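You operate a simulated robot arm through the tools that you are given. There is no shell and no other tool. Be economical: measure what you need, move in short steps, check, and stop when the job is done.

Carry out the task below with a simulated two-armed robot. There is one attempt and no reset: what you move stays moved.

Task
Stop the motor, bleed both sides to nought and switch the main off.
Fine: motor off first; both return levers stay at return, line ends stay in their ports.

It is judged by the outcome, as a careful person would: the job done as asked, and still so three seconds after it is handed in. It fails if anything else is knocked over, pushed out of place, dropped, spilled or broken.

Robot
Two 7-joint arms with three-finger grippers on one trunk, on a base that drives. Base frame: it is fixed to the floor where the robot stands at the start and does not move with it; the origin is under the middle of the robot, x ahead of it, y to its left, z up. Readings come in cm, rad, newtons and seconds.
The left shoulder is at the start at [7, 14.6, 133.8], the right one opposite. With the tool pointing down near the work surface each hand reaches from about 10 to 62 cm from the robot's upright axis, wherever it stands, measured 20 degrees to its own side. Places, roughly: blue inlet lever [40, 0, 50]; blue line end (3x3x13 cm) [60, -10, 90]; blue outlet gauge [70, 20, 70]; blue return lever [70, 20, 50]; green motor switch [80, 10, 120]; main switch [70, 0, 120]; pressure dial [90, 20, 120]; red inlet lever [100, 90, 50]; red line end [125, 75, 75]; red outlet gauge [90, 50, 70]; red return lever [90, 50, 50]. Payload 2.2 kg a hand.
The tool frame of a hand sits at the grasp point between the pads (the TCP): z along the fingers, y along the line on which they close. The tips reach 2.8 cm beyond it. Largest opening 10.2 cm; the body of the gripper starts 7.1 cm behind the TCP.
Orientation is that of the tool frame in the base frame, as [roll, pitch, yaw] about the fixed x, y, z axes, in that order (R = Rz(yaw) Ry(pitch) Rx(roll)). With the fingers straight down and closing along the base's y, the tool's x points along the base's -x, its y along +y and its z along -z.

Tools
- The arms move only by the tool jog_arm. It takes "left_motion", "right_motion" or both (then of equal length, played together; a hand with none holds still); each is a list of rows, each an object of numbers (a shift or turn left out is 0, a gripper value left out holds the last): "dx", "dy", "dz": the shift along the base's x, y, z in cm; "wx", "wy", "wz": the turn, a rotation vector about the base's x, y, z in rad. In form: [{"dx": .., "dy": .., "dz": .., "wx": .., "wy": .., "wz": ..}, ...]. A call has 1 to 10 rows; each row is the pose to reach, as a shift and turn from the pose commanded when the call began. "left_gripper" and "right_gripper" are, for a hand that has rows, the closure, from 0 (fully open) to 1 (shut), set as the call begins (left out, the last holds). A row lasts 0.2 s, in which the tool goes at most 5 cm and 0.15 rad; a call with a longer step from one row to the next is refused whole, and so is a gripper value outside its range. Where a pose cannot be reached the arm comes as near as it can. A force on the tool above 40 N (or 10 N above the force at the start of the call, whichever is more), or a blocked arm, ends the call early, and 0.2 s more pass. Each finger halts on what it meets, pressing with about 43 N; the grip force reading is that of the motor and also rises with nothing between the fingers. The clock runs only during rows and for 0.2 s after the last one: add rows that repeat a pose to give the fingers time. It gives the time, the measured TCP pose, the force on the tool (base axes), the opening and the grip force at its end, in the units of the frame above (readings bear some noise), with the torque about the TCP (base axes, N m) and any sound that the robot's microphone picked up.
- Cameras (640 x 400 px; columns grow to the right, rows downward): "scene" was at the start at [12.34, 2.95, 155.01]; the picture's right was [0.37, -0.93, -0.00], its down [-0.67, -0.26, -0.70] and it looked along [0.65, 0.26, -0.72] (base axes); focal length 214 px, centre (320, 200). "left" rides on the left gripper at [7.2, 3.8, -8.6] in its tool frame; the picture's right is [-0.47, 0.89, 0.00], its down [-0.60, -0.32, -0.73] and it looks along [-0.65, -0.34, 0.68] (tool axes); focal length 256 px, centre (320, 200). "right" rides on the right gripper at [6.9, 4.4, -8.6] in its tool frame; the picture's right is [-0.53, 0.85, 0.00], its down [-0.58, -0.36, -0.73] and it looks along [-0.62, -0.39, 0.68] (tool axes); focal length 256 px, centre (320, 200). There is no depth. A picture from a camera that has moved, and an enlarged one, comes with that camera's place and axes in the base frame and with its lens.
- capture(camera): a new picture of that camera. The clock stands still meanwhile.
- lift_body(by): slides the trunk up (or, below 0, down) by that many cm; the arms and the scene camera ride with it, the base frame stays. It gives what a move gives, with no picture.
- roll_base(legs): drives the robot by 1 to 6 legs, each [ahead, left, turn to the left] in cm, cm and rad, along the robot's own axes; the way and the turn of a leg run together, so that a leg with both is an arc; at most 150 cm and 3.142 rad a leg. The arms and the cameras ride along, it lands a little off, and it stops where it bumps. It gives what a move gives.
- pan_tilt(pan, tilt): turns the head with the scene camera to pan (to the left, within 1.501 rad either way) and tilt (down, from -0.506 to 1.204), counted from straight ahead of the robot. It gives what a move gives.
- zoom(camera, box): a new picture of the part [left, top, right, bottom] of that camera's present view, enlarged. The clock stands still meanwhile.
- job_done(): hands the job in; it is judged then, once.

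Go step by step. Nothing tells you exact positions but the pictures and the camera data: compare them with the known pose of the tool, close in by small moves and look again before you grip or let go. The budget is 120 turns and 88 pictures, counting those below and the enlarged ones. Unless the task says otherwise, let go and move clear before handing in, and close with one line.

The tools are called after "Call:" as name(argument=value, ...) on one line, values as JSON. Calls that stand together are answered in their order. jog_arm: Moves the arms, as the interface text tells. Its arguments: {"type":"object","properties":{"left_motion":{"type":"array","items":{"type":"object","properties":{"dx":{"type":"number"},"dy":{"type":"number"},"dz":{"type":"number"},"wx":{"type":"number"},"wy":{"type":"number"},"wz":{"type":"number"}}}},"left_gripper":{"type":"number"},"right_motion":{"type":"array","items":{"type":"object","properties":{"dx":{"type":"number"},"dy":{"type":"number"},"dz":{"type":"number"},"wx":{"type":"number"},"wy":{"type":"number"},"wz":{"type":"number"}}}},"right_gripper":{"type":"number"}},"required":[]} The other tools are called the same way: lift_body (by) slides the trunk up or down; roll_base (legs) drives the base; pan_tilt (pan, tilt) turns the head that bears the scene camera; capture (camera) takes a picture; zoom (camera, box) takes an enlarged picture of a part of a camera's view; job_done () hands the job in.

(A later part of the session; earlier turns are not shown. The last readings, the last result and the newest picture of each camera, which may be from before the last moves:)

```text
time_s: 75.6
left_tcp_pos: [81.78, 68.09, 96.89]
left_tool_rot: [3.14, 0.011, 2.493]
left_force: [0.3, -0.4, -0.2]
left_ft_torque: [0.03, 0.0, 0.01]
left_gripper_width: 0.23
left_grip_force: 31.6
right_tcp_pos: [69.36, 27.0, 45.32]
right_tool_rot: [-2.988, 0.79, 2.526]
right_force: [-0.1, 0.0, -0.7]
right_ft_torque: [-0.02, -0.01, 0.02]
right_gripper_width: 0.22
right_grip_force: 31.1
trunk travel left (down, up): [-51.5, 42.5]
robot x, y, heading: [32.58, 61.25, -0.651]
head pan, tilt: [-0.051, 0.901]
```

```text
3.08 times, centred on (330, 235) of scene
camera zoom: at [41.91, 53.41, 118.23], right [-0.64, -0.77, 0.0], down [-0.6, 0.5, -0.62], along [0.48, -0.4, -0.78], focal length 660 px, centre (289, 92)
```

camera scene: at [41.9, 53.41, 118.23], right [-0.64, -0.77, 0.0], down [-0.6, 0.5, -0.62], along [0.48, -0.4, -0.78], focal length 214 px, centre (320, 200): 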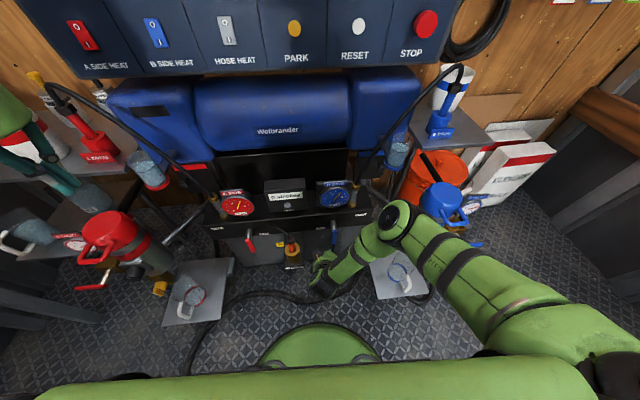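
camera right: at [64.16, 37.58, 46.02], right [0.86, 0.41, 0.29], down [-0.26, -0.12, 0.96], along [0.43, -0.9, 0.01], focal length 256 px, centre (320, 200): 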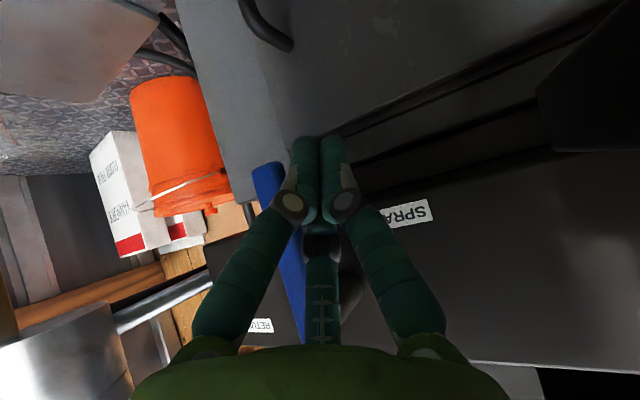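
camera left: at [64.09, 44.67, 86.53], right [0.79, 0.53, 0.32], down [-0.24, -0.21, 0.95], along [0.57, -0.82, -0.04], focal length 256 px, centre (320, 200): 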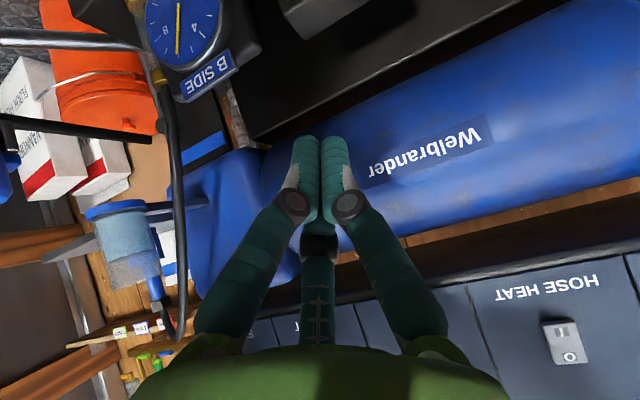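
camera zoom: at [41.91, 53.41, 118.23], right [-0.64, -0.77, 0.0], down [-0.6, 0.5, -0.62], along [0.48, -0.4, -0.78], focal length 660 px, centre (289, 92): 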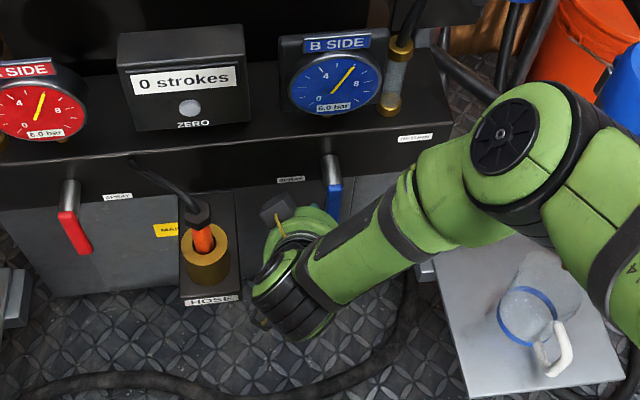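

The finger is just inside the handle's lower end, in the right plane. I'll sweep the handle outward and up along its arc toward RETURN.

Call:
jog_arm(right_motion=[{"dx": 0.65, "dy": -0.47}, {"dx": 0.12, "dy": -1.2}, {"dx": -0.93, "dy": -2.66, "dz": -0.1}, {"dx": -2.04, "dy": -4.2, "dz": 0.2}, {"dx": -3.03, "dy": -5.6, "dz": 0.9}, {"dx": -3.9, "dy": -6.8, "dz": 2.1}, {"dx": -4.55, "dy": -7.7, "dz": 3.6}, {"dx": -4.96, "dy": -8.26, "dz": 5.0}])

Call:
capture(camera="right")

Call:
zoom(camera="scene", box=[260, 170, 400, 300])

```text
time_s: 77.2
left_tcp_pos: [81.83, 68.03, 97.02]
left_tool_rot: [-3.141, 0.013, 2.494]
left_force: [0.9, 0.3, 0.6]
left_ft_torque: [-0.03, 0.0, 0.05]
left_gripper_width: 0.22
left_grip_force: 31.2
right_tcp_pos: [64.38, 20.23, 47.56]
right_tool_rot: [-2.994, 0.763, 2.527]
right_force: [-0.4, 0.4, 0.5]
right_ft_torque: [0.01, -0.01, 0.01]
right_gripper_width: 0.21
right_grip_force: 31.2
trunk travel left (down, up): [-51.5, 42.5]
robot x, y, heading: [32.12, 61.37, -0.656]
head pan, tilt: [-0.051, 0.901]
stopped in row 7 (right hand): the force on the tool passed its limit at 68 N (the readings are from after the stop); the commanded pose is now the measured one
```

```text
26 pictures are left
camera right: at [59.17, 30.77, 48.58], right [0.87, 0.41, 0.28], down [-0.24, -0.14, 0.96], along [0.43, -0.9, -0.02], focal length 256 px, centre (320, 200)
```

right: 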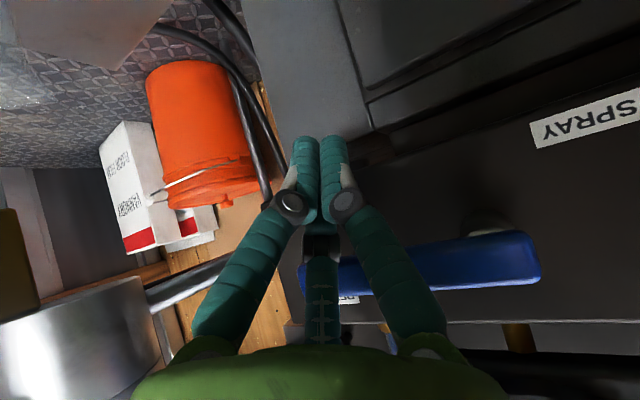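

```text
3.08 times, centred on (330, 235) of scene
camera zoom: at [41.83, 53.42, 118.27], right [-0.64, -0.77, 0.0], down [-0.6, 0.5, -0.62], along [0.48, -0.4, -0.78], focal length 660 px, centre (289, 92)
```

zoom: 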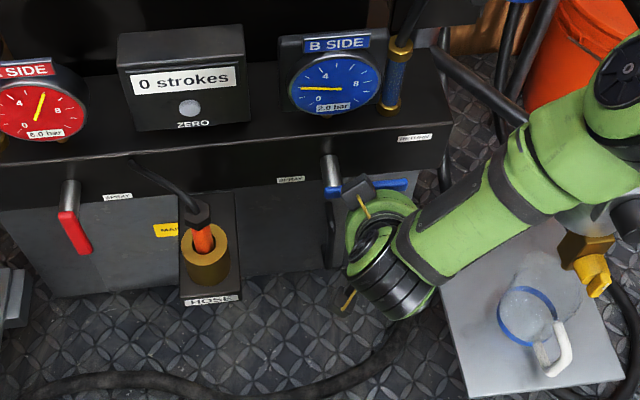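

The blue lever is now horizontal at RETURN and the B gauge has fallen to 2.0 bar. I'll back the hand straight out and read the gauge again.

Call:
jog_arm(right_motion=[{"dx": -1, "dy": 1, "dz": -0.8}, {"dx": -3.4, "dy": 2.8, "dz": -0.8}, {"dx": -6, "dy": 5, "dz": 0}, {"dx": -8, "dy": 8, "dz": 4}, {"dx": -9, "dy": 10, "dz": 8}, {"dx": -10, "dy": 12, "dz": 12}, {"dx": -11, "dy": 13, "dz": 16}, {"dx": -11, "dy": 13, "dz": 20}])

Call:
capture(camera="scene")

Call:
zoom(camera="scene", box=[310, 165, 390, 215])

```text
refused: row 4 steps farther than a row can; nothing moved
```

```text
24 pictures are left
camera scene: at [41.83, 53.42, 118.27], right [-0.64, -0.77, 0.0], down [-0.6, 0.5, -0.62], along [0.48, -0.4, -0.78], focal length 214 px, centre (320, 200)
```

scene: 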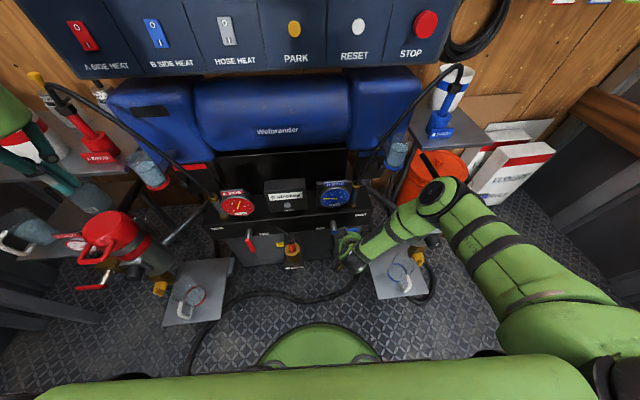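

```text
8.00 times, centred on (350, 190) of scene
camera zoom: at [41.83, 53.42, 118.27], right [-0.64, -0.77, 0.0], down [-0.6, 0.5, -0.62], along [0.48, -0.4, -0.78], focal length 1716 px, centre (80, 280)
```

zoom: 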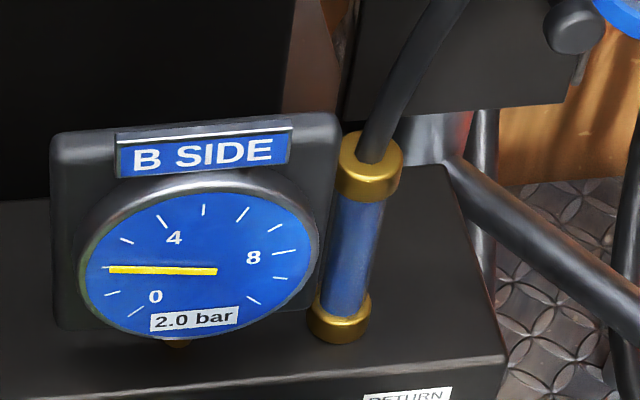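

Next the right hand backs out and up while the left hand pitches and comes down near the middle, ready for the red lever.

Call:
jog_arm(right_motion=[{"dx": -1, "dy": 0.8, "dz": -0.8}, {"dx": -4, "dy": 3, "dz": -0.8}, {"dx": -7.5, "dy": 5.5, "dz": 0}, {"dx": -10, "dy": 7, "dz": 3}, {"dx": -12, "dy": 7.5, "dz": 7}, {"dx": -13.5, "dy": 7, "dz": 11}, {"dx": -14.5, "dy": 6.5, "dz": 15.5}, {"dx": -15, "dy": 6, "dz": 20}, {"dx": -15, "dy": 6, "dz": 24}, {"dx": -15, "dy": 6, "dz": 27}], left_motion=[{"dx": -1.2, "dy": -1.6, "dz": -2, "wx": -0.048, "wy": -0.063}, {"dx": -2.4, "dy": -3.2, "dz": -4, "wx": -0.095, "wy": -0.126}, {"dx": -3.6, "dy": -4.8, "dz": -6, "wx": -0.143, "wy": -0.189}, {"dx": -4.8, "dy": -6.4, "dz": -8, "wx": -0.191, "wy": -0.252}, {"dx": -6, "dy": -8, "dz": -10.5, "wx": -0.239, "wy": -0.315}, {"dx": -7.2, "dy": -9.6, "dz": -13, "wx": -0.286, "wy": -0.378}, {"dx": -8.4, "dy": -11.2, "dz": -15.5, "wx": -0.334, "wy": -0.441}, {"dx": -9.6, "dy": -12.8, "dz": -18, "wx": -0.382, "wy": -0.504}, {"dx": -10.8, "dy": -14.4, "dz": -20, "wx": -0.43, "wy": -0.567}, {"dx": -12, "dy": -16, "dz": -22, "wx": -0.477, "wy": -0.63}])

Call:
roll_base(legs=[[-3, 0, 0], [0, 10, 0]])

Call:
capture(camera="scene")

```text
time_s: 79.3
left_tcp_pos: [75.61, 47.77, 73.38]
left_tool_rot: [-3.136, 0.778, 2.498]
left_force: [-1.0, 1.2, 1.2]
left_ft_torque: [-0.09, 0.01, 0.0]
left_gripper_width: 0.2
left_grip_force: 31.0
left hand out of reach, approached as far as the arm can: row 5, 6, 7, 8, 9, 10
right_tcp_pos: [55.89, 25.29, 71.95]
right_tool_rot: [-2.992, 0.761, 2.53]
right_force: [-0.2, -0.3, 0.1]
right_ft_torque: [-0.01, 0.0, -0.03]
right_gripper_width: 0.23
right_grip_force: 31.5
right hand out of reach, approached as far as the arm can: row 2, 3, 4, 5, 6, 7, 8, 9, 10
trunk travel left (down, up): [-51.5, 42.5]
robot x, y, heading: [32.03, 61.29, -0.648]
head pan, tilt: [-0.051, 0.901]
```

```text
time_s: 80.9
left_tcp_pos: [79.46, 57.48, 73.25]
left_tool_rot: [-3.141, 0.775, 2.494]
left_force: [-0.2, 0.4, 0.4]
left_ft_torque: [0.02, 0.03, 0.02]
left_gripper_width: 0.21
left_grip_force: 31.6
right_tcp_pos: [59.51, 34.98, 71.87]
right_tool_rot: [-2.996, 0.762, 2.53]
right_force: [0.0, -0.3, -0.3]
right_ft_torque: [0.02, -0.01, -0.04]
right_gripper_width: 0.21
right_grip_force: 31.7
trunk travel left (down, up): [-51.5, 42.5]
robot x, y, heading: [36.03, 70.79, -0.649]
head pan, tilt: [-0.051, 0.901]
```

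```text
22 pictures are left
camera scene: at [45.6, 63.22, 118.23], right [-0.64, -0.77, 0.0], down [-0.6, 0.5, -0.62], along [0.48, -0.4, -0.78], focal length 214 px, centre (320, 200)
```

scene: 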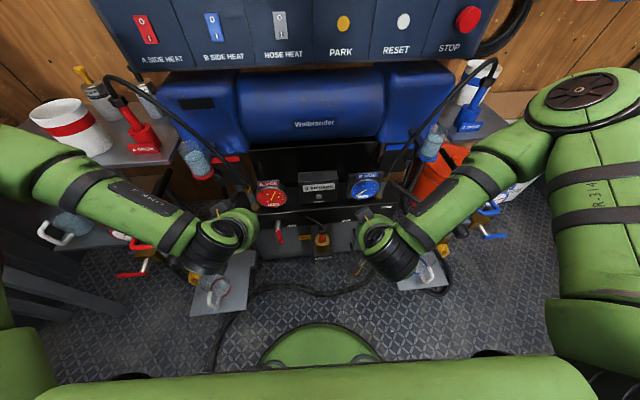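

Both hands clear everything, and the left hand is in front of the red side. I'll lower it to handle height on the inner side of the red lever, standing off about 4 cm.

Call:
jog_arm(left_motion=[{"dx": 0, "dy": -0.5, "dz": -4}, {"dx": 0, "dy": -1, "dz": -8}, {"dx": 0.2, "dy": -2, "dz": -12}, {"dx": 0.4, "dy": -3, "dz": -16}, {"dx": 0.6, "dy": -4, "dz": -20}, {"dx": 0.9, "dy": -5, "dz": -24}, {"dx": 1.1, "dy": -6, "dz": -27.6}, {"dx": 1.1, "dy": -6, "dz": -27.6}])

Call:
capture(camera="left")

Call:
capture(camera="scene")

```text
time_s: 82.7
left_tcp_pos: [86.2, 60.97, 66.59]
left_tool_rot: [-3.14, 0.777, 2.495]
left_force: [-0.1, -0.1, -0.6]
left_ft_torque: [0.0, -0.03, 0.0]
left_gripper_width: 0.21
left_grip_force: 31.4
left hand out of reach, approached as far as the arm can: row 1, 2, 3, 4, 5, 6, 7, 8
right_tcp_pos: [59.54, 34.92, 71.85]
right_tool_rot: [-2.994, 0.762, 2.527]
right_force: [-0.3, 0.2, 0.6]
right_ft_torque: [0.0, -0.01, -0.02]
right_gripper_width: 0.21
right_grip_force: 31.6
trunk travel left (down, up): [-51.5, 42.5]
robot x, y, heading: [35.93, 70.95, -0.647]
head pan, tilt: [-0.051, 0.901]
```

```text
21 pictures are left
camera left: at [79.62, 70.57, 67.64], right [0.8, 0.51, 0.32], down [-0.25, -0.2, 0.95], along [0.54, -0.84, -0.03], focal length 256 px, centre (320, 200)
```

left: 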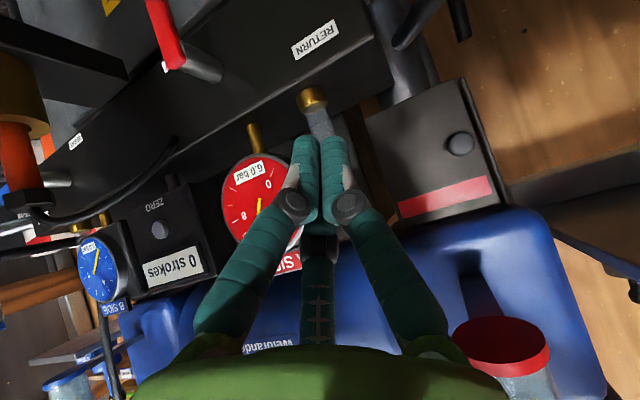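

```text
20 pictures are left
camera scene: at [45.55, 63.2, 118.23], right [-0.64, -0.77, 0.0], down [-0.6, 0.5, -0.62], along [0.48, -0.4, -0.78], focal length 214 px, centre (320, 200)
```

scene: 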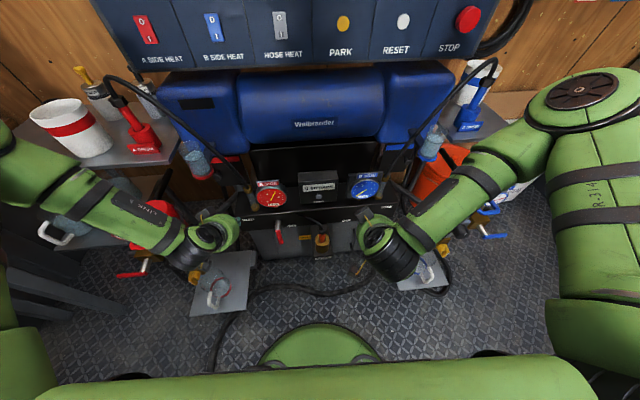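

The left arm is at its near limit on the direct line. I'll route it slightly inward first, then down, then out to the standoff, and shift the right hand away a little.

Call:
jog_arm(left_motion=[{"dx": -4, "dy": -2, "dz": 0}, {"dx": -8, "dy": -4.5, "dz": 0}, {"dx": -12, "dy": -7, "dz": 0}, {"dx": -13.3, "dy": -7.6, "dz": -3}, {"dx": -13.3, "dy": -7.6, "dz": -7.5}, {"dx": -13.3, "dy": -7.6, "dz": -12}, {"dx": -13.3, "dy": -7.6, "dz": -16.5}, {"dx": -13.3, "dy": -7.6, "dz": -21}, {"dx": -9.5, "dy": -8.6, "dz": -21}, {"dx": -6.5, "dy": -9.3, "dz": -21}], right_motion=[{"dx": -1, "dy": -1.4}, {"dx": -2, "dy": -2.8}, {"dx": -3, "dy": -4.2}, {"dx": -4, "dy": -5.6}, {"dx": -5, "dy": -7}, {"dx": -5, "dy": -7}, {"dx": -5, "dy": -7}, {"dx": -5, "dy": -7}, {"dx": -5, "dy": -7}, {"dx": -5, "dy": -7}])

Call:
capture(camera="left")

Call:
capture(camera="scene")

```text
time_s: 84.9
left_tcp_pos: [85.41, 61.56, 66.67]
left_tool_rot: [-3.14, 0.777, 2.495]
left_force: [-0.7, 0.3, 0.0]
left_ft_torque: [-0.02, -0.01, 0.0]
left_gripper_width: 0.2
left_grip_force: 31.6
left hand out of reach, approached as far as the arm can: row 1, 2, 3, 4, 5, 6, 7, 8, 9, 10
right_tcp_pos: [55.88, 27.28, 71.12]
right_tool_rot: [-2.994, 0.761, 2.527]
right_force: [-0.1, 0.4, 0.2]
right_ft_torque: [0.04, -0.01, -0.02]
right_gripper_width: 0.2
right_grip_force: 31.7
right hand out of reach, approached as far as the arm can: row 1, 2, 3, 4, 5, 6, 7, 8, 9, 10
trunk travel left (down, up): [-51.5, 42.5]
robot x, y, heading: [36.19, 70.99, -0.647]
head pan, tilt: [-0.051, 0.901]
```

```text
19 pictures are left
camera left: at [78.61, 71.22, 67.75], right [0.8, 0.51, 0.32], down [-0.25, -0.2, 0.95], along [0.54, -0.84, -0.03], focal length 256 px, centre (320, 200)
```

left: 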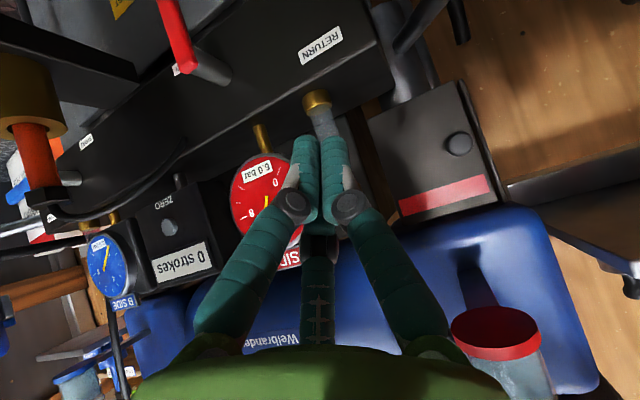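

```text
18 pictures are left
camera scene: at [45.56, 63.21, 118.23], right [-0.64, -0.77, 0.0], down [-0.6, 0.5, -0.62], along [0.48, -0.4, -0.78], focal length 214 px, centre (320, 200)
```

scene: 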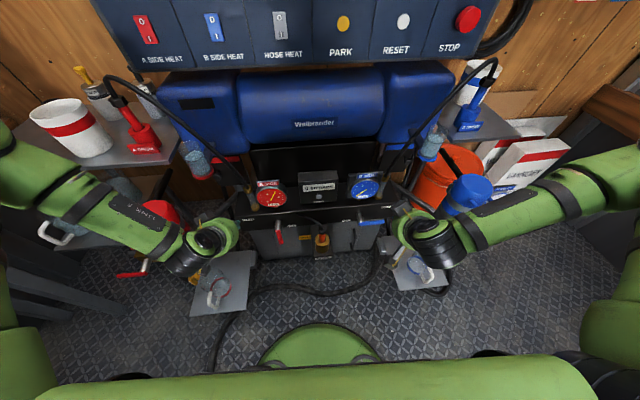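

I now see that shifts count from the last commanded pose, which has run off low. I'll bring the left command back away from the block and up, so the arm recovers into free space.

Call:
jog_arm(left_motion=[{"dx": -3.5, "dy": 3, "dz": 0}, {"dx": -7, "dy": 6, "dz": 1.5}, {"dx": -7, "dy": 6, "dz": 6.2}, {"dx": -7, "dy": 6, "dz": 11}, {"dx": -7, "dy": 6, "dz": 15.8}, {"dx": -7, "dy": 6, "dz": 20.6}, {"dx": -7, "dy": 6, "dz": 25.4}, {"dx": -7, "dy": 6, "dz": 30.2}, {"dx": -7, "dy": 6, "dz": 35}, {"dx": -7, "dy": 6, "dz": 39}])

```text
time_s: 87.1
left_tcp_pos: [79.2, 67.82, 105.95]
left_tool_rot: [3.14, 0.774, 2.492]
left_force: [0.3, -0.4, -1.1]
left_ft_torque: [0.01, 0.03, -0.03]
left_gripper_width: 0.18
left_grip_force: 31.5
left hand out of reach, approached as far as the arm can: row 2, 3, 4, 5, 6, 7, 8
right_tcp_pos: [55.92, 27.1, 71.07]
right_tool_rot: [-2.996, 0.763, 2.528]
right_force: [0.5, 0.2, -0.5]
right_ft_torque: [-0.05, -0.02, -0.02]
right_gripper_width: 0.24
right_grip_force: 31.4
trunk travel left (down, up): [-51.5, 42.5]
robot x, y, heading: [35.75, 71.37, -0.646]
head pan, tilt: [-0.051, 0.901]
```

The commands do follow the achieved pose, so the left arm just needs to be further inward before descending, mirroring what worked on the right. I'll move inward while high, then down.

Call:
jog_arm(left_motion=[{"dx": -2, "dy": -3, "dz": 0}, {"dx": -4, "dy": -6, "dz": 0}, {"dx": -6, "dy": -9.5, "dz": -1}, {"dx": -6.5, "dy": -12.5, "dz": -4}, {"dx": -6.5, "dy": -12.5, "dz": -8.5}, {"dx": -6.5, "dy": -12.5, "dz": -13}, {"dx": -6.5, "dy": -12.5, "dz": -17.5}, {"dx": -6.5, "dy": -12.5, "dz": -22}, {"dx": -6.5, "dy": -12.5, "dz": -26.5}, {"dx": -6.5, "dy": -12.5, "dz": -31}])

```text
time_s: 89.3
left_tcp_pos: [77.71, 54.95, 76.7]
left_tool_rot: [-3.136, 0.772, 2.495]
left_force: [0.4, 0.3, 0.4]
left_ft_torque: [0.03, 0.07, 0.03]
left_gripper_width: 0.22
left_grip_force: 30.4
left hand out of reach, approached as far as the arm can: row 6, 7, 8, 9, 10
right_tcp_pos: [55.93, 27.19, 71.18]
right_tool_rot: [-2.993, 0.759, 2.531]
right_force: [0.4, 0.3, 0.5]
right_ft_torque: [0.02, 0.0, 0.07]
right_gripper_width: 0.21
right_grip_force: 31.0
trunk travel left (down, up): [-51.5, 42.5]
robot x, y, heading: [36.0, 70.75, -0.646]
head pan, tilt: [-0.051, 0.901]
```

I'll back the base 6 cm and go 4 cm left, so that the hand works further out and more inward relative to the shoulder.

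Call:
roll_base(legs=[[-6, 0, 0], [0, 4, 0]])

Call:
jog_arm(left_motion=[{"dx": 1, "dy": -3, "dz": 2}, {"dx": 2, "dy": -6, "dz": 2}, {"dx": 2, "dy": -9, "dz": 0}, {"dx": 2, "dy": -10.5, "dz": -4}, {"dx": 2, "dy": -10.5, "dz": -8.5}, {"dx": 2, "dy": -10.5, "dz": -13}, {"dx": 2, "dy": -10.5, "dz": -17.5}, {"dx": 2, "dy": -10.5, "dz": -22}, {"dx": 2, "dy": -10.5, "dz": -26.5}, {"dx": 2, "dy": -10.5, "dz": -30.5}])

```text
time_s: 90.8
left_tcp_pos: [75.42, 61.86, 76.63]
left_tool_rot: [-3.138, 0.773, 2.495]
left_force: [0.2, -0.4, 0.1]
left_ft_torque: [-0.02, 0.04, 0.01]
left_gripper_width: 0.21
left_grip_force: 31.3
right_tcp_pos: [53.41, 34.06, 71.27]
right_tool_rot: [-2.994, 0.762, 2.526]
right_force: [-0.4, 1.7, 0.9]
right_ft_torque: [-0.01, 0.05, -0.01]
right_gripper_width: 0.2
right_grip_force: 31.6
trunk travel left (down, up): [-51.5, 42.5]
robot x, y, heading: [33.64, 77.48, -0.651]
head pan, tilt: [-0.051, 0.901]
```

```text
time_s: 93.0
left_tcp_pos: [83.27, 64.52, 68.63]
left_tool_rot: [-3.14, 0.772, 2.493]
left_force: [-0.9, 0.5, -0.1]
left_ft_torque: [-0.05, -0.01, -0.01]
left_gripper_width: 0.21
left_grip_force: 31.3
left hand out of reach, approached as far as the arm can: row 1, 2, 3, 4, 5, 6, 7, 8, 9, 10
right_tcp_pos: [53.31, 34.0, 71.06]
right_tool_rot: [-2.995, 0.762, 2.525]
right_force: [0.2, 0.4, 0.0]
right_ft_torque: [-0.02, -0.03, 0.0]
right_gripper_width: 0.2
right_grip_force: 31.5
trunk travel left (down, up): [-51.5, 42.5]
robot x, y, heading: [33.33, 78.01, -0.649]
head pan, tilt: [-0.051, 0.901]
```

The left arm has a joint limit here. The right arm moves well, so I'll use it for the red lever too: lift the left hand high out of the way, turn the body left a little and step forward.

Call:
jog_arm(left_motion=[{"dx": -1, "dy": 1, "dz": 4}, {"dx": -2, "dy": 2, "dz": 8.3}, {"dx": -3, "dy": 3, "dz": 12.6}, {"dx": -4, "dy": 3, "dz": 17}, {"dx": -5, "dy": 3, "dz": 21.4}, {"dx": -6, "dy": 3, "dz": 26}, {"dx": -7, "dy": 3, "dz": 30.5}, {"dx": -7, "dy": 3, "dz": 35}, {"dx": -7, "dy": 3, "dz": 39.5}, {"dx": -7, "dy": 3, "dz": 43}])

Call:
roll_base(legs=[[0, 0, 0.35], [5, 0, 0]])

Call:
pan_tilt(pan=-0.15, tilt=0.9)

Call:
capture(camera="scene")

```text
time_s: 95.2
left_tcp_pos: [76.81, 67.04, 112.12]
left_tool_rot: [-3.138, 0.774, 2.493]
left_force: [0.2, 0.2, 0.8]
left_ft_torque: [0.0, -0.02, 0.0]
left_gripper_width: 0.21
left_grip_force: 30.8
left hand out of reach, approached as far as the arm can: row 3, 4, 5
right_tcp_pos: [53.38, 34.07, 71.06]
right_tool_rot: [-2.994, 0.761, 2.527]
right_force: [0.7, 0.1, -0.2]
right_ft_torque: [0.01, -0.02, 0.01]
right_gripper_width: 0.19
right_grip_force: 31.6
trunk travel left (down, up): [-51.5, 42.5]
robot x, y, heading: [33.77, 77.74, -0.645]
head pan, tilt: [-0.051, 0.901]
```

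```text
time_s: 97.2
left_tcp_pos: [82.72, 81.18, 112.03]
left_tool_rot: [-3.137, 0.773, 2.845]
left_force: [0.4, -0.8, 0.0]
left_ft_torque: [0.01, 0.02, 0.0]
left_gripper_width: 0.22
left_grip_force: 31.2
right_tcp_pos: [72.12, 42.03, 71.13]
right_tool_rot: [-2.994, 0.76, 2.878]
right_force: [0.1, 0.2, 0.7]
right_ft_torque: [-0.02, 0.01, 0.0]
right_gripper_width: 0.21
right_grip_force: 31.3
trunk travel left (down, up): [-51.5, 42.5]
robot x, y, heading: [38.29, 76.97, -0.3]
head pan, tilt: [-0.051, 0.901]
```

```text
time_s: 97.9
left_tcp_pos: [82.62, 81.21, 112.03]
left_tool_rot: [-3.138, 0.774, 2.844]
left_force: [-0.4, 0.2, -0.5]
left_ft_torque: [0.02, 0.0, -0.02]
left_gripper_width: 0.21
left_grip_force: 31.1
right_tcp_pos: [71.99, 42.0, 71.01]
right_tool_rot: [-2.995, 0.76, 2.878]
right_force: [-0.4, -0.5, 0.0]
right_ft_torque: [0.02, 0.0, -0.01]
right_gripper_width: 0.2
right_grip_force: 31.5
trunk travel left (down, up): [-51.5, 42.5]
robot x, y, heading: [38.5, 76.34, -0.301]
head pan, tilt: [-0.15, 0.901]
```

```text
17 pictures are left
camera scene: at [49.72, 71.73, 118.23], right [-0.43, -0.9, 0.0], down [-0.71, 0.34, -0.62], along [0.56, -0.27, -0.78], focal length 214 px, centre (320, 200)
```

scene: 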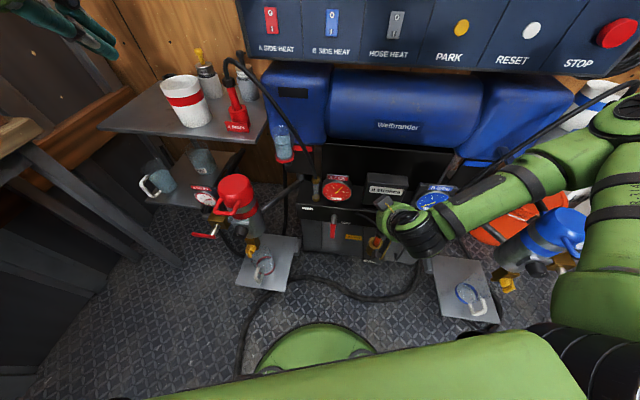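

The right hand is clear and the red lever is in view. I'll move over to the red side at this height, then descend to handle height with standoff.

Call:
jog_arm(right_motion=[{"dx": 2, "dy": 3.5, "dz": 0}, {"dx": 4, "dy": 6.5, "dz": 0}, {"dx": 6.5, "dy": 9, "dz": 0}, {"dx": 7, "dy": 9, "dz": -4.5}, {"dx": 7, "dy": 9, "dz": -9}, {"dx": 7, "dy": 9, "dz": -13.5}, {"dx": 7, "dy": 9, "dz": -18}, {"dx": 7, "dy": 9, "dz": -22}, {"dx": 7, "dy": 9, "dz": -25.7}, {"dx": 7, "dy": 9, "dz": -25.7}])

Call:
capture(camera="right")

Call:
capture(camera="scene")

```text
time_s: 100.1
left_tcp_pos: [82.6, 81.22, 111.95]
left_tool_rot: [-3.138, 0.773, 2.845]
left_force: [-0.3, 0.5, 0.1]
left_ft_torque: [0.01, -0.04, -0.01]
left_gripper_width: 0.19
left_grip_force: 31.2
right_tcp_pos: [79.47, 51.61, 45.58]
right_tool_rot: [-2.989, 0.754, 2.877]
right_force: [-0.1, 0.2, 0.0]
right_ft_torque: [0.02, 0.02, 0.0]
right_gripper_width: 0.2
right_grip_force: 31.5
right hand out of reach, approached as far as the arm can: row 9, 10
trunk travel left (down, up): [-51.5, 42.5]
robot x, y, heading: [38.19, 76.65, -0.296]
head pan, tilt: [-0.15, 0.901]
```

```text
16 pictures are left
camera right: at [70.93, 59.69, 46.64], right [0.68, 0.68, 0.27], down [-0.17, -0.21, 0.96], along [0.71, -0.7, -0.02], focal length 256 px, centre (320, 200)
```

right: 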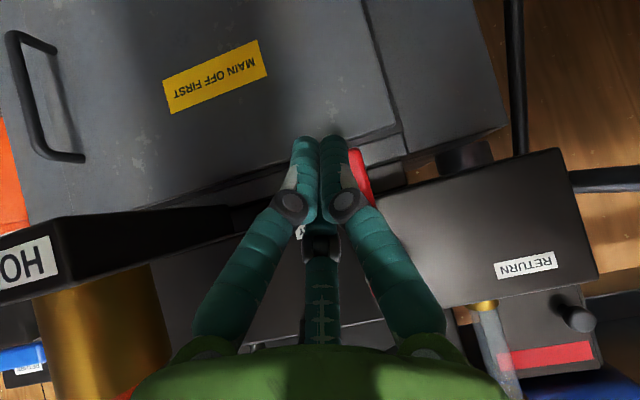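

```text
15 pictures are left
camera scene: at [49.68, 71.74, 118.23], right [-0.43, -0.9, 0.0], down [-0.71, 0.34, -0.62], along [0.56, -0.27, -0.78], focal length 214 px, centre (320, 200)
```

scene: 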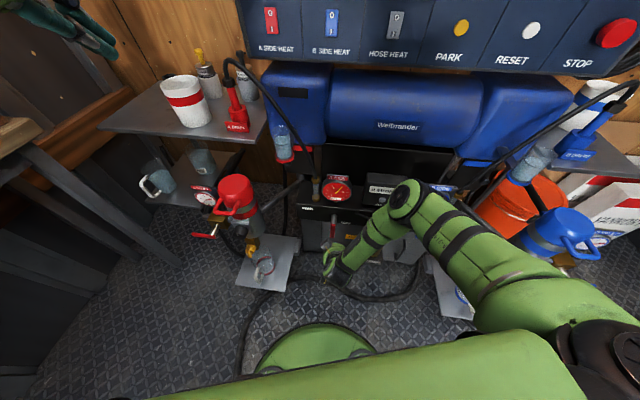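

I'm slightly short of reach for the full sweep, so I want to lower the trunk about 14 cm. First I'll check the left arm's clearance to the bench.

Call:
pan_tilt(pan=1.1, tilt=0.7)

Call:
capture(camera="scene")

```text
time_s: 101.5
left_tcp_pos: [82.61, 81.14, 111.99]
left_tool_rot: [-3.138, 0.773, 2.844]
left_force: [0.3, 1.1, 0.7]
left_ft_torque: [0.02, 0.01, 0.01]
left_gripper_width: 0.19
left_grip_force: 31.5
right_tcp_pos: [79.6, 51.63, 45.59]
right_tool_rot: [-2.987, 0.753, 2.878]
right_force: [0.5, -0.4, 0.6]
right_ft_torque: [-0.02, 0.0, 0.0]
right_gripper_width: 0.22
right_grip_force: 31.2
trunk travel left (down, up): [-51.5, 42.5]
robot x, y, heading: [38.24, 76.67, -0.297]
head pan, tilt: [1.1, 0.7]
```

```text
14 pictures are left
camera scene: at [48.8, 81.1, 119.84], right [0.72, -0.7, 0.0], down [-0.45, -0.46, -0.76], along [0.53, 0.55, -0.64], focal length 214 px, centre (320, 200)
```

scene: 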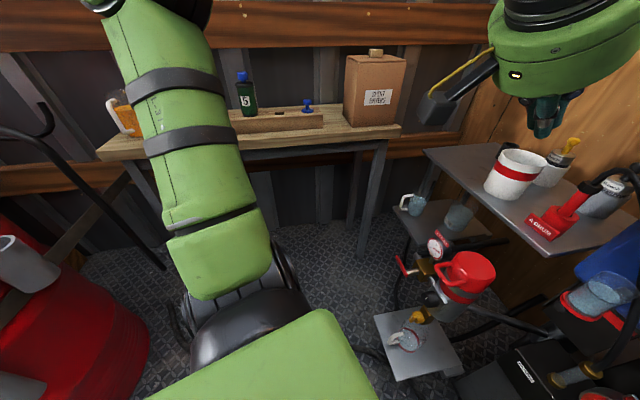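

The left elbow points up, well clear of the bench. I'll raise the right hand 14 cm relative to the body, then lower the trunk by 14.

Call:
jog_arm(right_motion=[{"dz": 4.5}, {"dz": 9}, {"dz": 14}, {"dz": 14}])

Call:
lift_body(by=-14)

Call:
pan_tilt(pan=-0.15, tilt=0.85)

Call:
jog_arm(right_motion=[{"dx": 1.3, "dy": -0.95, "dz": 0}, {"dx": 2.6, "dy": -1.9, "dz": 0}, {"dx": 3.9, "dy": -2.8, "dz": 0}, {"dx": 5.2, "dy": -3.75, "dz": 0}, {"dx": 5.8, "dy": -4.2, "dz": 0}, {"dx": 5.8, "dy": -4.2, "dz": 0}])

Call:
capture(camera="right")

```text
time_s: 102.5
left_tcp_pos: [82.75, 81.14, 112.11]
left_tool_rot: [-3.138, 0.773, 2.844]
left_force: [-0.1, -0.5, 0.5]
left_ft_torque: [0.02, 0.0, 0.01]
left_gripper_width: 0.21
left_grip_force: 31.8
right_tcp_pos: [79.4, 51.36, 59.48]
right_tool_rot: [-2.994, 0.759, 2.881]
right_force: [0.7, -1.2, -0.7]
right_ft_torque: [-0.01, 0.03, 0.03]
right_gripper_width: 0.2
right_grip_force: 31.1
trunk travel left (down, up): [-51.5, 42.5]
robot x, y, heading: [38.09, 76.59, -0.299]
head pan, tilt: [1.1, 0.7]
```

```text
time_s: 104.2
left_tcp_pos: [82.63, 81.13, 98.15]
left_tool_rot: [-3.138, 0.773, 2.845]
left_force: [0.0, 0.3, -0.2]
left_ft_torque: [0.0, -0.01, 0.01]
left_gripper_width: 0.2
left_grip_force: 31.3
right_tcp_pos: [79.49, 51.38, 45.5]
right_tool_rot: [-2.995, 0.76, 2.877]
right_force: [1.2, 0.2, -0.5]
right_ft_torque: [-0.01, -0.05, 0.02]
right_gripper_width: 0.19
right_grip_force: 31.4
trunk travel left (down, up): [-37.5, 56.5]
robot x, y, heading: [38.35, 76.28, -0.296]
head pan, tilt: [1.1, 0.7]
```

```text
time_s: 105.6
left_tcp_pos: [82.7, 81.11, 98.04]
left_tool_rot: [-3.137, 0.773, 2.845]
left_force: [-0.4, 0.7, 0.7]
left_ft_torque: [-0.01, 0.01, -0.01]
left_gripper_width: 0.22
left_grip_force: 31.1
right_tcp_pos: [79.48, 51.48, 45.51]
right_tool_rot: [-2.996, 0.762, 2.878]
right_force: [0.4, 0.4, -0.7]
right_ft_torque: [0.01, 0.01, -0.02]
right_gripper_width: 0.22
right_grip_force: 30.8
trunk travel left (down, up): [-37.5, 56.5]
robot x, y, heading: [38.38, 76.27, -0.293]
head pan, tilt: [-0.15, 0.85]
```

```text
time_s: 106.3
left_tcp_pos: [82.69, 81.2, 98.02]
left_tool_rot: [-3.135, 0.771, 2.845]
left_force: [0.3, -0.2, 0.1]
left_ft_torque: [-0.02, 0.05, 0.01]
left_gripper_width: 0.24
left_grip_force: 31.4
right_tcp_pos: [81.54, 50.37, 45.04]
right_tool_rot: [-3.013, 0.733, 2.885]
right_force: [-6.9, 5.6, 3.2]
right_ft_torque: [0.08, 0.09, 0.07]
right_gripper_width: 0.24
right_grip_force: 31.1
trunk travel left (down, up): [-37.5, 56.5]
robot x, y, heading: [38.28, 76.51, -0.298]
head pan, tilt: [-0.15, 0.85]
stopped in row 3 (right hand): the force on the tool passed its limit at 49 N (the readings are from after the stop); the commanded pose is now the measured one
```

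```text
13 pictures are left
camera right: at [72.82, 58.18, 46.5], right [0.67, 0.69, 0.28], down [-0.15, -0.24, 0.96], along [0.73, -0.68, -0.05], focal length 256 px, centre (320, 200)
```

right: 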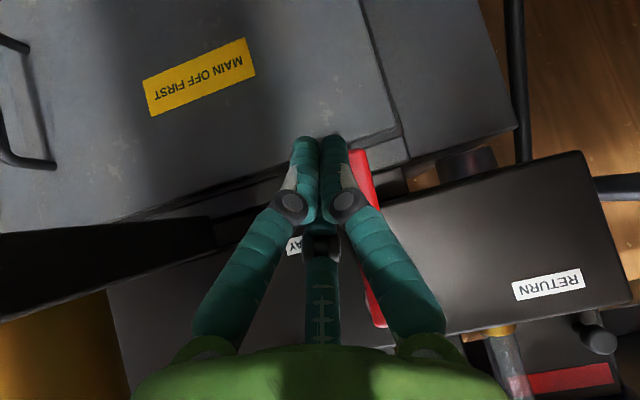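

The fingertip grazed the edge of the red handle because the lateral gap was too small. I'll back off, shift about 1.2 cm inward, and advance again beside it.

Call:
jog_arm(right_motion=[{"dx": -1.2, "dy": 0.9}, {"dx": -1.9, "dy": -0.1}, {"dx": -0.7, "dy": -1.0}, {"dx": 0.6, "dy": -1.95}, {"dx": 1.9, "dy": -2.9}, {"dx": 2.7, "dy": -3.45}, {"dx": 2.7, "dy": -3.45}])

Call:
capture(camera="right")

```text
time_s: 107.9
left_tcp_pos: [82.67, 81.19, 98.06]
left_tool_rot: [-3.137, 0.772, 2.846]
left_force: [-0.1, -0.3, 0.1]
left_ft_torque: [-0.01, 0.01, -0.01]
left_gripper_width: 0.23
left_grip_force: 31.7
right_tcp_pos: [84.42, 46.77, 45.15]
right_tool_rot: [-3.009, 0.735, 2.883]
right_force: [0.1, -0.2, -0.5]
right_ft_torque: [0.01, 0.01, 0.01]
right_gripper_width: 0.22
right_grip_force: 31.2
trunk travel left (down, up): [-37.5, 56.5]
robot x, y, heading: [38.37, 76.15, -0.293]
head pan, tilt: [-0.15, 0.85]
```

```text
12 pictures are left
camera right: at [75.65, 54.59, 46.39], right [0.67, 0.69, 0.28], down [-0.15, -0.23, 0.96], along [0.73, -0.69, -0.05], focal length 256 px, centre (320, 200)
```

right: 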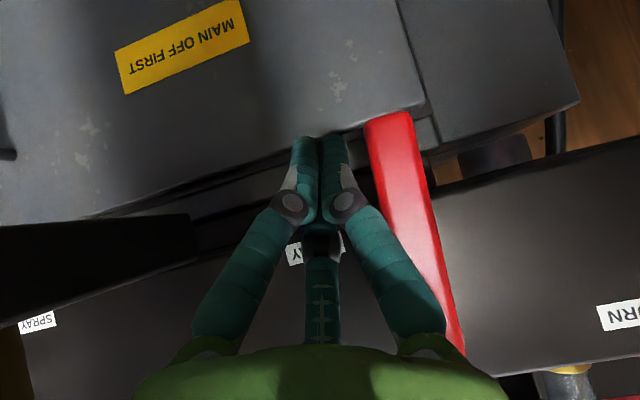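

The finger is now beside the red handle, on its inner side. I'll sweep outward and up toward RETURN.

Call:
jog_arm(right_motion=[{"dx": 0.88, "dy": 1.22, "dz": 0.5}, {"dx": 1.93, "dy": 2.68, "dz": 0.5}, {"dx": 2.98, "dy": 4.14, "dz": 0.7}, {"dx": 3.94, "dy": 5.48, "dz": 1.3}, {"dx": 4.76, "dy": 6.62, "dz": 2.3}, {"dx": 5.43, "dy": 7.55, "dz": 3.7}, {"dx": 5.84, "dy": 8.12, "dz": 5.0}])

Call:
zoom(camera="scene", box=[270, 130, 510, 280])

```text
time_s: 108.6
left_tcp_pos: [82.43, 81.23, 98.12]
left_tool_rot: [-3.137, 0.775, 2.844]
left_force: [0.2, 0.7, 0.5]
left_ft_torque: [-0.04, 0.03, -0.05]
left_gripper_width: 0.2
left_grip_force: 30.9
right_tcp_pos: [85.66, 48.34, 45.34]
right_tool_rot: [-2.986, 0.726, 2.868]
right_force: [-11.1, -4.7, 7.2]
right_ft_torque: [0.58, -0.48, 0.37]
right_gripper_width: 0.6
right_grip_force: 31.3
trunk travel left (down, up): [-37.5, 56.5]
robot x, y, heading: [38.04, 76.73, -0.293]
head pan, tilt: [-0.15, 0.85]
stopped in row 3 (right hand): the force on the tool passed its limit at 56 N (the readings are from after the stop); the commanded pose is now the measured one
```

```text
2.67 times, centred on (390, 205) of scene
camera zoom: at [49.71, 71.69, 104.66], right [-0.43, -0.9, 0.0], down [-0.68, 0.33, -0.66], along [0.6, -0.29, -0.75], focal length 572 px, centre (133, 187)
```

zoom: 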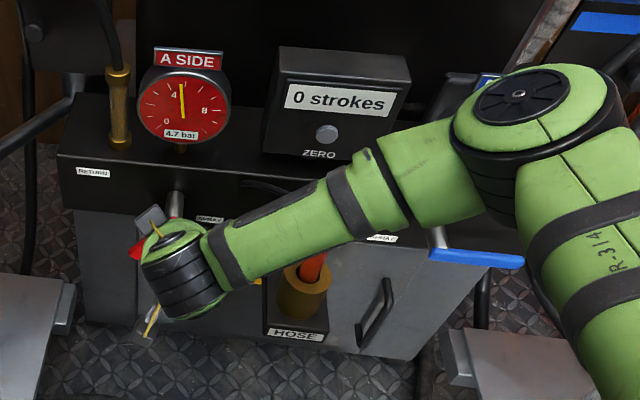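

The A side is already falling (4.7 bar) and the lever is partly over. I'll continue the sweep in finer steps.

Call:
jog_arm(right_motion=[{"dx": 0.35, "dy": 0.49, "dz": 0.1}, {"dx": 0.76, "dy": 1.06, "dz": 0.3}, {"dx": 1.28, "dy": 1.79, "dz": 0.4}, {"dx": 1.79, "dy": 2.49, "dz": 0.5}, {"dx": 2.34, "dy": 3.25, "dz": 0.8}, {"dx": 2.77, "dy": 3.86, "dz": 1.1}, {"dx": 3.21, "dy": 4.47, "dz": 1.6}, {"dx": 3.59, "dy": 4.99, "dz": 2.1}, {"dx": 3.97, "dy": 5.52, "dz": 2.8}, {"dx": 4.26, "dy": 5.93, "dz": 3.5}])

```text
time_s: 109.1
left_tcp_pos: [82.34, 80.93, 98.11]
left_tool_rot: [-3.135, 0.774, 2.84]
left_force: [0.0, 0.7, -0.8]
left_ft_torque: [-0.05, 0.0, 0.0]
left_gripper_width: 0.2
left_grip_force: 31.2
right_tcp_pos: [85.52, 48.32, 45.26]
right_tool_rot: [-2.973, 0.722, 2.862]
right_force: [-15.7, -2.7, 11.9]
right_ft_torque: [0.33, -0.98, 0.34]
right_gripper_width: 0.59
right_grip_force: 31.5
trunk travel left (down, up): [-37.5, 56.5]
robot x, y, heading: [38.29, 76.14, -0.302]
head pan, tilt: [-0.15, 0.85]
stopped in row 2 (right hand): the force on the tool passed its limit at 45 N (the readings are from after the stop); the commanded pose is now the measured one
```

The force came from ahead and below, so something is catching at the tip. I'll look.

Call:
capture(camera="right")

```text
10 pictures are left
camera right: at [77.21, 56.64, 46.59], right [0.7, 0.67, 0.25], down [-0.15, -0.21, 0.97], along [0.69, -0.72, -0.05], focal length 256 px, centre (320, 200)
```

right: 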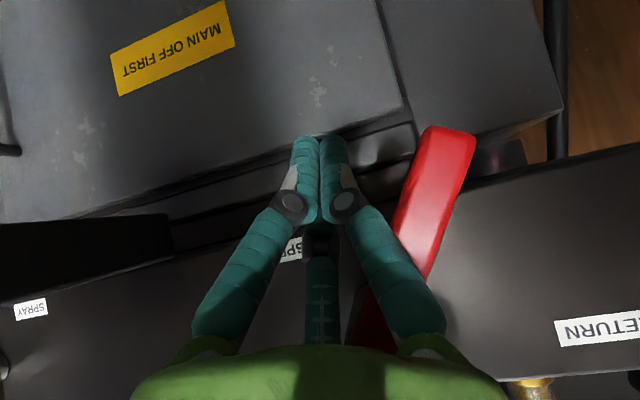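

The lever is about 27° over, and its upper part is pressing on the wider linkage behind my fingertips. I'll back out about 2 cm so only the tip engages, and push near the handle's end.

Call:
jog_arm(right_motion=[{"dx": -1.7, "dy": 1.23, "dz": 0}, {"dx": -0.47, "dy": 2.94, "dz": 0.6}, {"dx": 0.11, "dy": 3.75, "dz": 1.2}, {"dx": 0.64, "dy": 4.48, "dz": 1.4}, {"dx": 1.1, "dy": 5.13, "dz": 1.8}, {"dx": 1.51, "dy": 5.7, "dz": 2.2}, {"dx": 1.92, "dy": 6.26, "dz": 2.8}, {"dx": 2.33, "dy": 6.83, "dz": 3.6}, {"dx": 2.62, "dy": 7.24, "dz": 4.3}, {"dx": 2.91, "dy": 7.64, "dz": 5.2}])

Call:
zoom(camera="scene", box=[270, 130, 510, 280])

```text
time_s: 110.8
left_tcp_pos: [82.53, 80.95, 98.13]
left_tool_rot: [-3.136, 0.773, 2.842]
left_force: [-0.4, -0.1, 0.0]
left_ft_torque: [-0.03, 0.0, 0.01]
left_gripper_width: 0.18
left_grip_force: 31.4
right_tcp_pos: [87.25, 55.21, 47.64]
right_tool_rot: [-2.976, 0.696, 2.865]
right_force: [1.1, 0.1, 0.3]
right_ft_torque: [-0.01, -0.02, -0.02]
right_gripper_width: 0.23
right_grip_force: 31.3
trunk travel left (down, up): [-37.5, 56.5]
robot x, y, heading: [38.01, 76.28, -0.305]
head pan, tilt: [-0.15, 0.85]
stopped in row 8 (right hand): the force on the tool passed its limit at 46 N (the readings are from after the stop); the commanded pose is now the measured one
```

```text
2.67 times, centred on (390, 205) of scene
camera zoom: at [49.78, 71.58, 104.66], right [-0.44, -0.9, 0.0], down [-0.68, 0.33, -0.66], along [0.59, -0.29, -0.75], focal length 572 px, centre (133, 187)
```

zoom: 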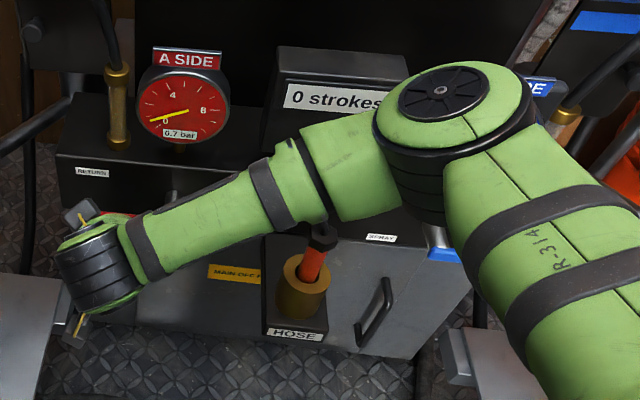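

The A side is down to 0.7 bar and dropping, and the sweep stopped firmly at what should be the RETURN stop. I'll back the hand straight out, lift it and read both gauges.

Call:
jog_arm(right_motion=[{"dx": -0.8, "dy": 0.6, "dz": -0.8}, {"dx": -3.5, "dy": 2.5, "dz": -0.8}, {"dx": -6.5, "dy": 4.6, "dz": 0}, {"dx": -9, "dy": 6, "dz": 3}, {"dx": -11, "dy": 6, "dz": 7}, {"dx": -13, "dy": 5, "dz": 11}, {"dx": -15, "dy": 4, "dz": 15}, {"dx": -17, "dy": 2, "dz": 19}, {"dx": -18.5, "dy": -1, "dz": 22}, {"dx": -20, "dy": -4, "dz": 25}])

Call:
pan_tilt(pan=-0.3, tilt=0.8)

Call:
capture(camera="scene")

```text
time_s: 113.0
left_tcp_pos: [82.39, 80.89, 98.17]
left_tool_rot: [-3.139, 0.772, 2.84]
left_force: [-0.9, 0.4, -0.7]
left_ft_torque: [0.01, -0.01, 0.01]
left_gripper_width: 0.22
left_grip_force: 31.6
right_tcp_pos: [72.2, 52.48, 74.31]
right_tool_rot: [-2.976, 0.69, 2.865]
right_force: [-0.4, 0.2, -0.1]
right_ft_torque: [0.03, -0.02, 0.03]
right_gripper_width: 0.2
right_grip_force: 31.8
right hand out of reach, approached as far as the arm can: row 8, 9, 10
trunk travel left (down, up): [-37.5, 56.5]
robot x, y, heading: [38.34, 76.34, -0.302]
head pan, tilt: [-0.15, 0.85]
```

```text
time_s: 113.8
left_tcp_pos: [82.6, 80.99, 98.13]
left_tool_rot: [-3.137, 0.775, 2.843]
left_force: [-0.4, 0.4, 0.1]
left_ft_torque: [-0.02, 0.01, -0.02]
left_gripper_width: 0.2
left_grip_force: 31.3
right_tcp_pos: [72.39, 52.52, 74.31]
right_tool_rot: [-2.974, 0.692, 2.866]
right_force: [0.4, -0.1, -1.0]
right_ft_torque: [-0.01, -0.02, -0.02]
right_gripper_width: 0.22
right_grip_force: 31.9
trunk travel left (down, up): [-37.5, 56.5]
robot x, y, heading: [38.12, 76.77, -0.304]
head pan, tilt: [-0.3, 0.799]
```

```text
8 pictures are left
camera scene: at [49.4, 70.39, 105.02], right [-0.57, -0.82, 0.0], down [-0.59, 0.41, -0.7], along [0.57, -0.39, -0.72], focal length 214 px, centre (320, 200)
```

scene: 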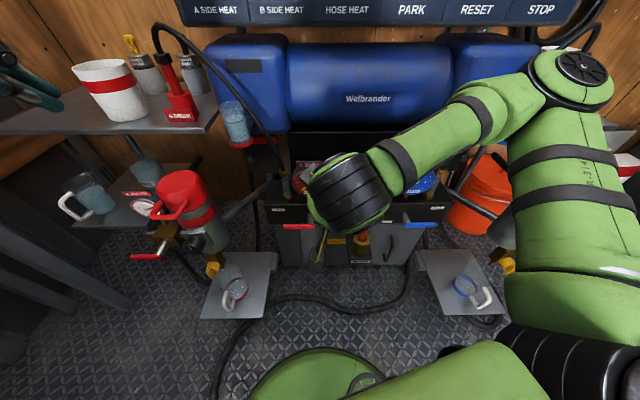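

Both levers are horizontal at RETURN. I'll raise the trunk and drive back to the spot I used for the motor switch, then read the gauges.

Call:
lift_body(by=32)

Call:
roll_base(legs=[[0, 0, -0.31], [-1.3, -21.7, 0]])

Call:
pan_tilt(pan=-0.05, tilt=0.55)

```text
time_s: 116.9
left_tcp_pos: [82.66, 80.9, 130.07]
left_tool_rot: [-3.138, 0.773, 2.841]
left_force: [0.1, 1.1, -0.1]
left_ft_torque: [0.0, -0.03, 0.03]
left_gripper_width: 0.22
left_grip_force: 31.7
right_tcp_pos: [72.25, 52.58, 106.31]
right_tool_rot: [-2.974, 0.692, 2.865]
right_force: [0.1, -0.6, 0.7]
right_ft_torque: [-0.02, 0.02, -0.03]
right_gripper_width: 0.22
right_grip_force: 31.7
trunk travel left (down, up): [-69.5, 24.5]
robot x, y, heading: [38.38, 76.3, -0.302]
head pan, tilt: [-0.3, 0.799]
```

```text
time_s: 119.6
left_tcp_pos: [68.19, 50.06, 130.0]
left_tool_rot: [-3.135, 0.772, 2.535]
left_force: [-0.7, -0.3, 0.4]
left_ft_torque: [0.0, -0.01, 0.01]
left_gripper_width: 0.18
left_grip_force: 31.1
right_tcp_pos: [49.79, 26.11, 106.22]
right_tool_rot: [-2.975, 0.691, 2.559]
right_force: [-0.4, 0.3, 0.1]
right_ft_torque: [-0.02, 0.0, 0.0]
right_gripper_width: 0.21
right_grip_force: 31.1
trunk travel left (down, up): [-69.5, 24.5]
robot x, y, heading: [24.29, 59.02, -0.606]
head pan, tilt: [-0.3, 0.799]
```

```text
time_s: 120.4
left_tcp_pos: [68.06, 49.77, 130.01]
left_tool_rot: [-3.138, 0.773, 2.532]
left_force: [-0.4, -0.3, 0.5]
left_ft_torque: [0.02, -0.01, 0.03]
left_gripper_width: 0.23
left_grip_force: 31.4
right_tcp_pos: [49.58, 25.89, 106.34]
right_tool_rot: [-2.974, 0.691, 2.556]
right_force: [-0.3, 0.0, -0.2]
right_ft_torque: [-0.02, 0.0, 0.0]
right_gripper_width: 0.21
right_grip_force: 31.1
trunk travel left (down, up): [-69.5, 24.5]
robot x, y, heading: [24.47, 59.28, -0.614]
head pan, tilt: [-0.051, 0.55]
```

The base is in place. I'll swing the right hand up to face the main switch, rolled 45° to straddle the bar, with the fingers half open, stopping at a standoff.

Call:
jog_arm(right_gripper=0.5, right_motion=[{"dx": 1.2, "dy": -1.75, "dz": 1.5, "wx": 0.0168, "wy": -0.133, "wz": -0.0255}, {"dx": 2.4, "dy": -3.5, "dz": 3, "wx": 0.0336, "wy": -0.266, "wz": -0.051}, {"dx": 3.6, "dy": -5.25, "dz": 4.5, "wx": 0.0504, "wy": -0.399, "wz": -0.0765}, {"dx": 4.8, "dy": -7, "dz": 6, "wx": 0.0672, "wy": -0.532, "wz": -0.102}, {"dx": 6, "dy": -8.75, "dz": 7.5, "wx": 0.084, "wy": -0.665, "wz": -0.1275}, {"dx": 7.2, "dy": -10.5, "dz": 9, "wx": 0.1008, "wy": -0.798, "wz": -0.153}, {"dx": 8.4, "dy": -12.25, "dz": 10.5, "wx": 0.118, "wy": -0.931, "wz": -0.1785}, {"dx": 9.6, "dy": -14, "dz": 12, "wx": 0.135, "wy": -1.064, "wz": -0.204}, {"dx": 10.8, "dy": -15.75, "dz": 13, "wx": 0.152, "wy": -1.197, "wz": -0.23}, {"dx": 11.8, "dy": -17.5, "dz": 13.2, "wx": 0.152, "wy": -1.197, "wz": -0.23}])

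Call:
capture(camera="scene")

```text
time_s: 122.6
left_tcp_pos: [68.16, 49.79, 130.12]
left_tool_rot: [-3.138, 0.772, 2.535]
left_force: [0.2, 0.2, 1.0]
left_ft_torque: [0.0, -0.01, -0.01]
left_gripper_width: 0.21
left_grip_force: 31.0
right_tcp_pos: [60.51, 10.83, 119.97]
right_tool_rot: [1.666, 0.84, 1.039]
right_force: [1.1, -0.2, -1.4]
right_ft_torque: [-0.06, -0.05, 0.01]
right_gripper_width: 5.1
right_grip_force: 0.0
right hand out of reach, approached as far as the arm can: row 1, 2, 8, 9, 10
trunk travel left (down, up): [-69.5, 24.5]
robot x, y, heading: [24.1, 59.38, -0.616]
head pan, tilt: [-0.051, 0.55]
```

```text
7 pictures are left
camera scene: at [35.43, 50.73, 139.16], right [-0.61, -0.79, 0.0], down [-0.41, 0.32, -0.85], along [0.67, -0.52, -0.52], focal length 214 px, centre (320, 200)
```

scene: 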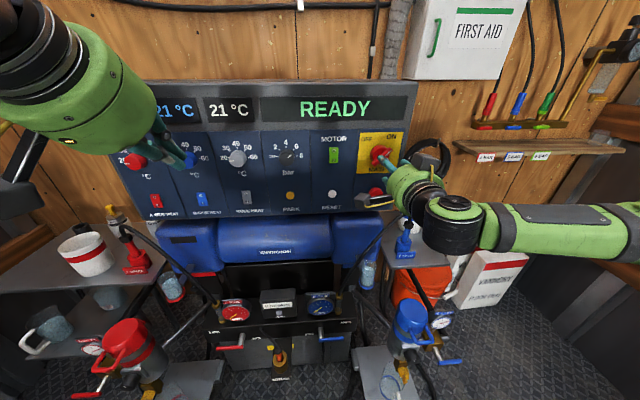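

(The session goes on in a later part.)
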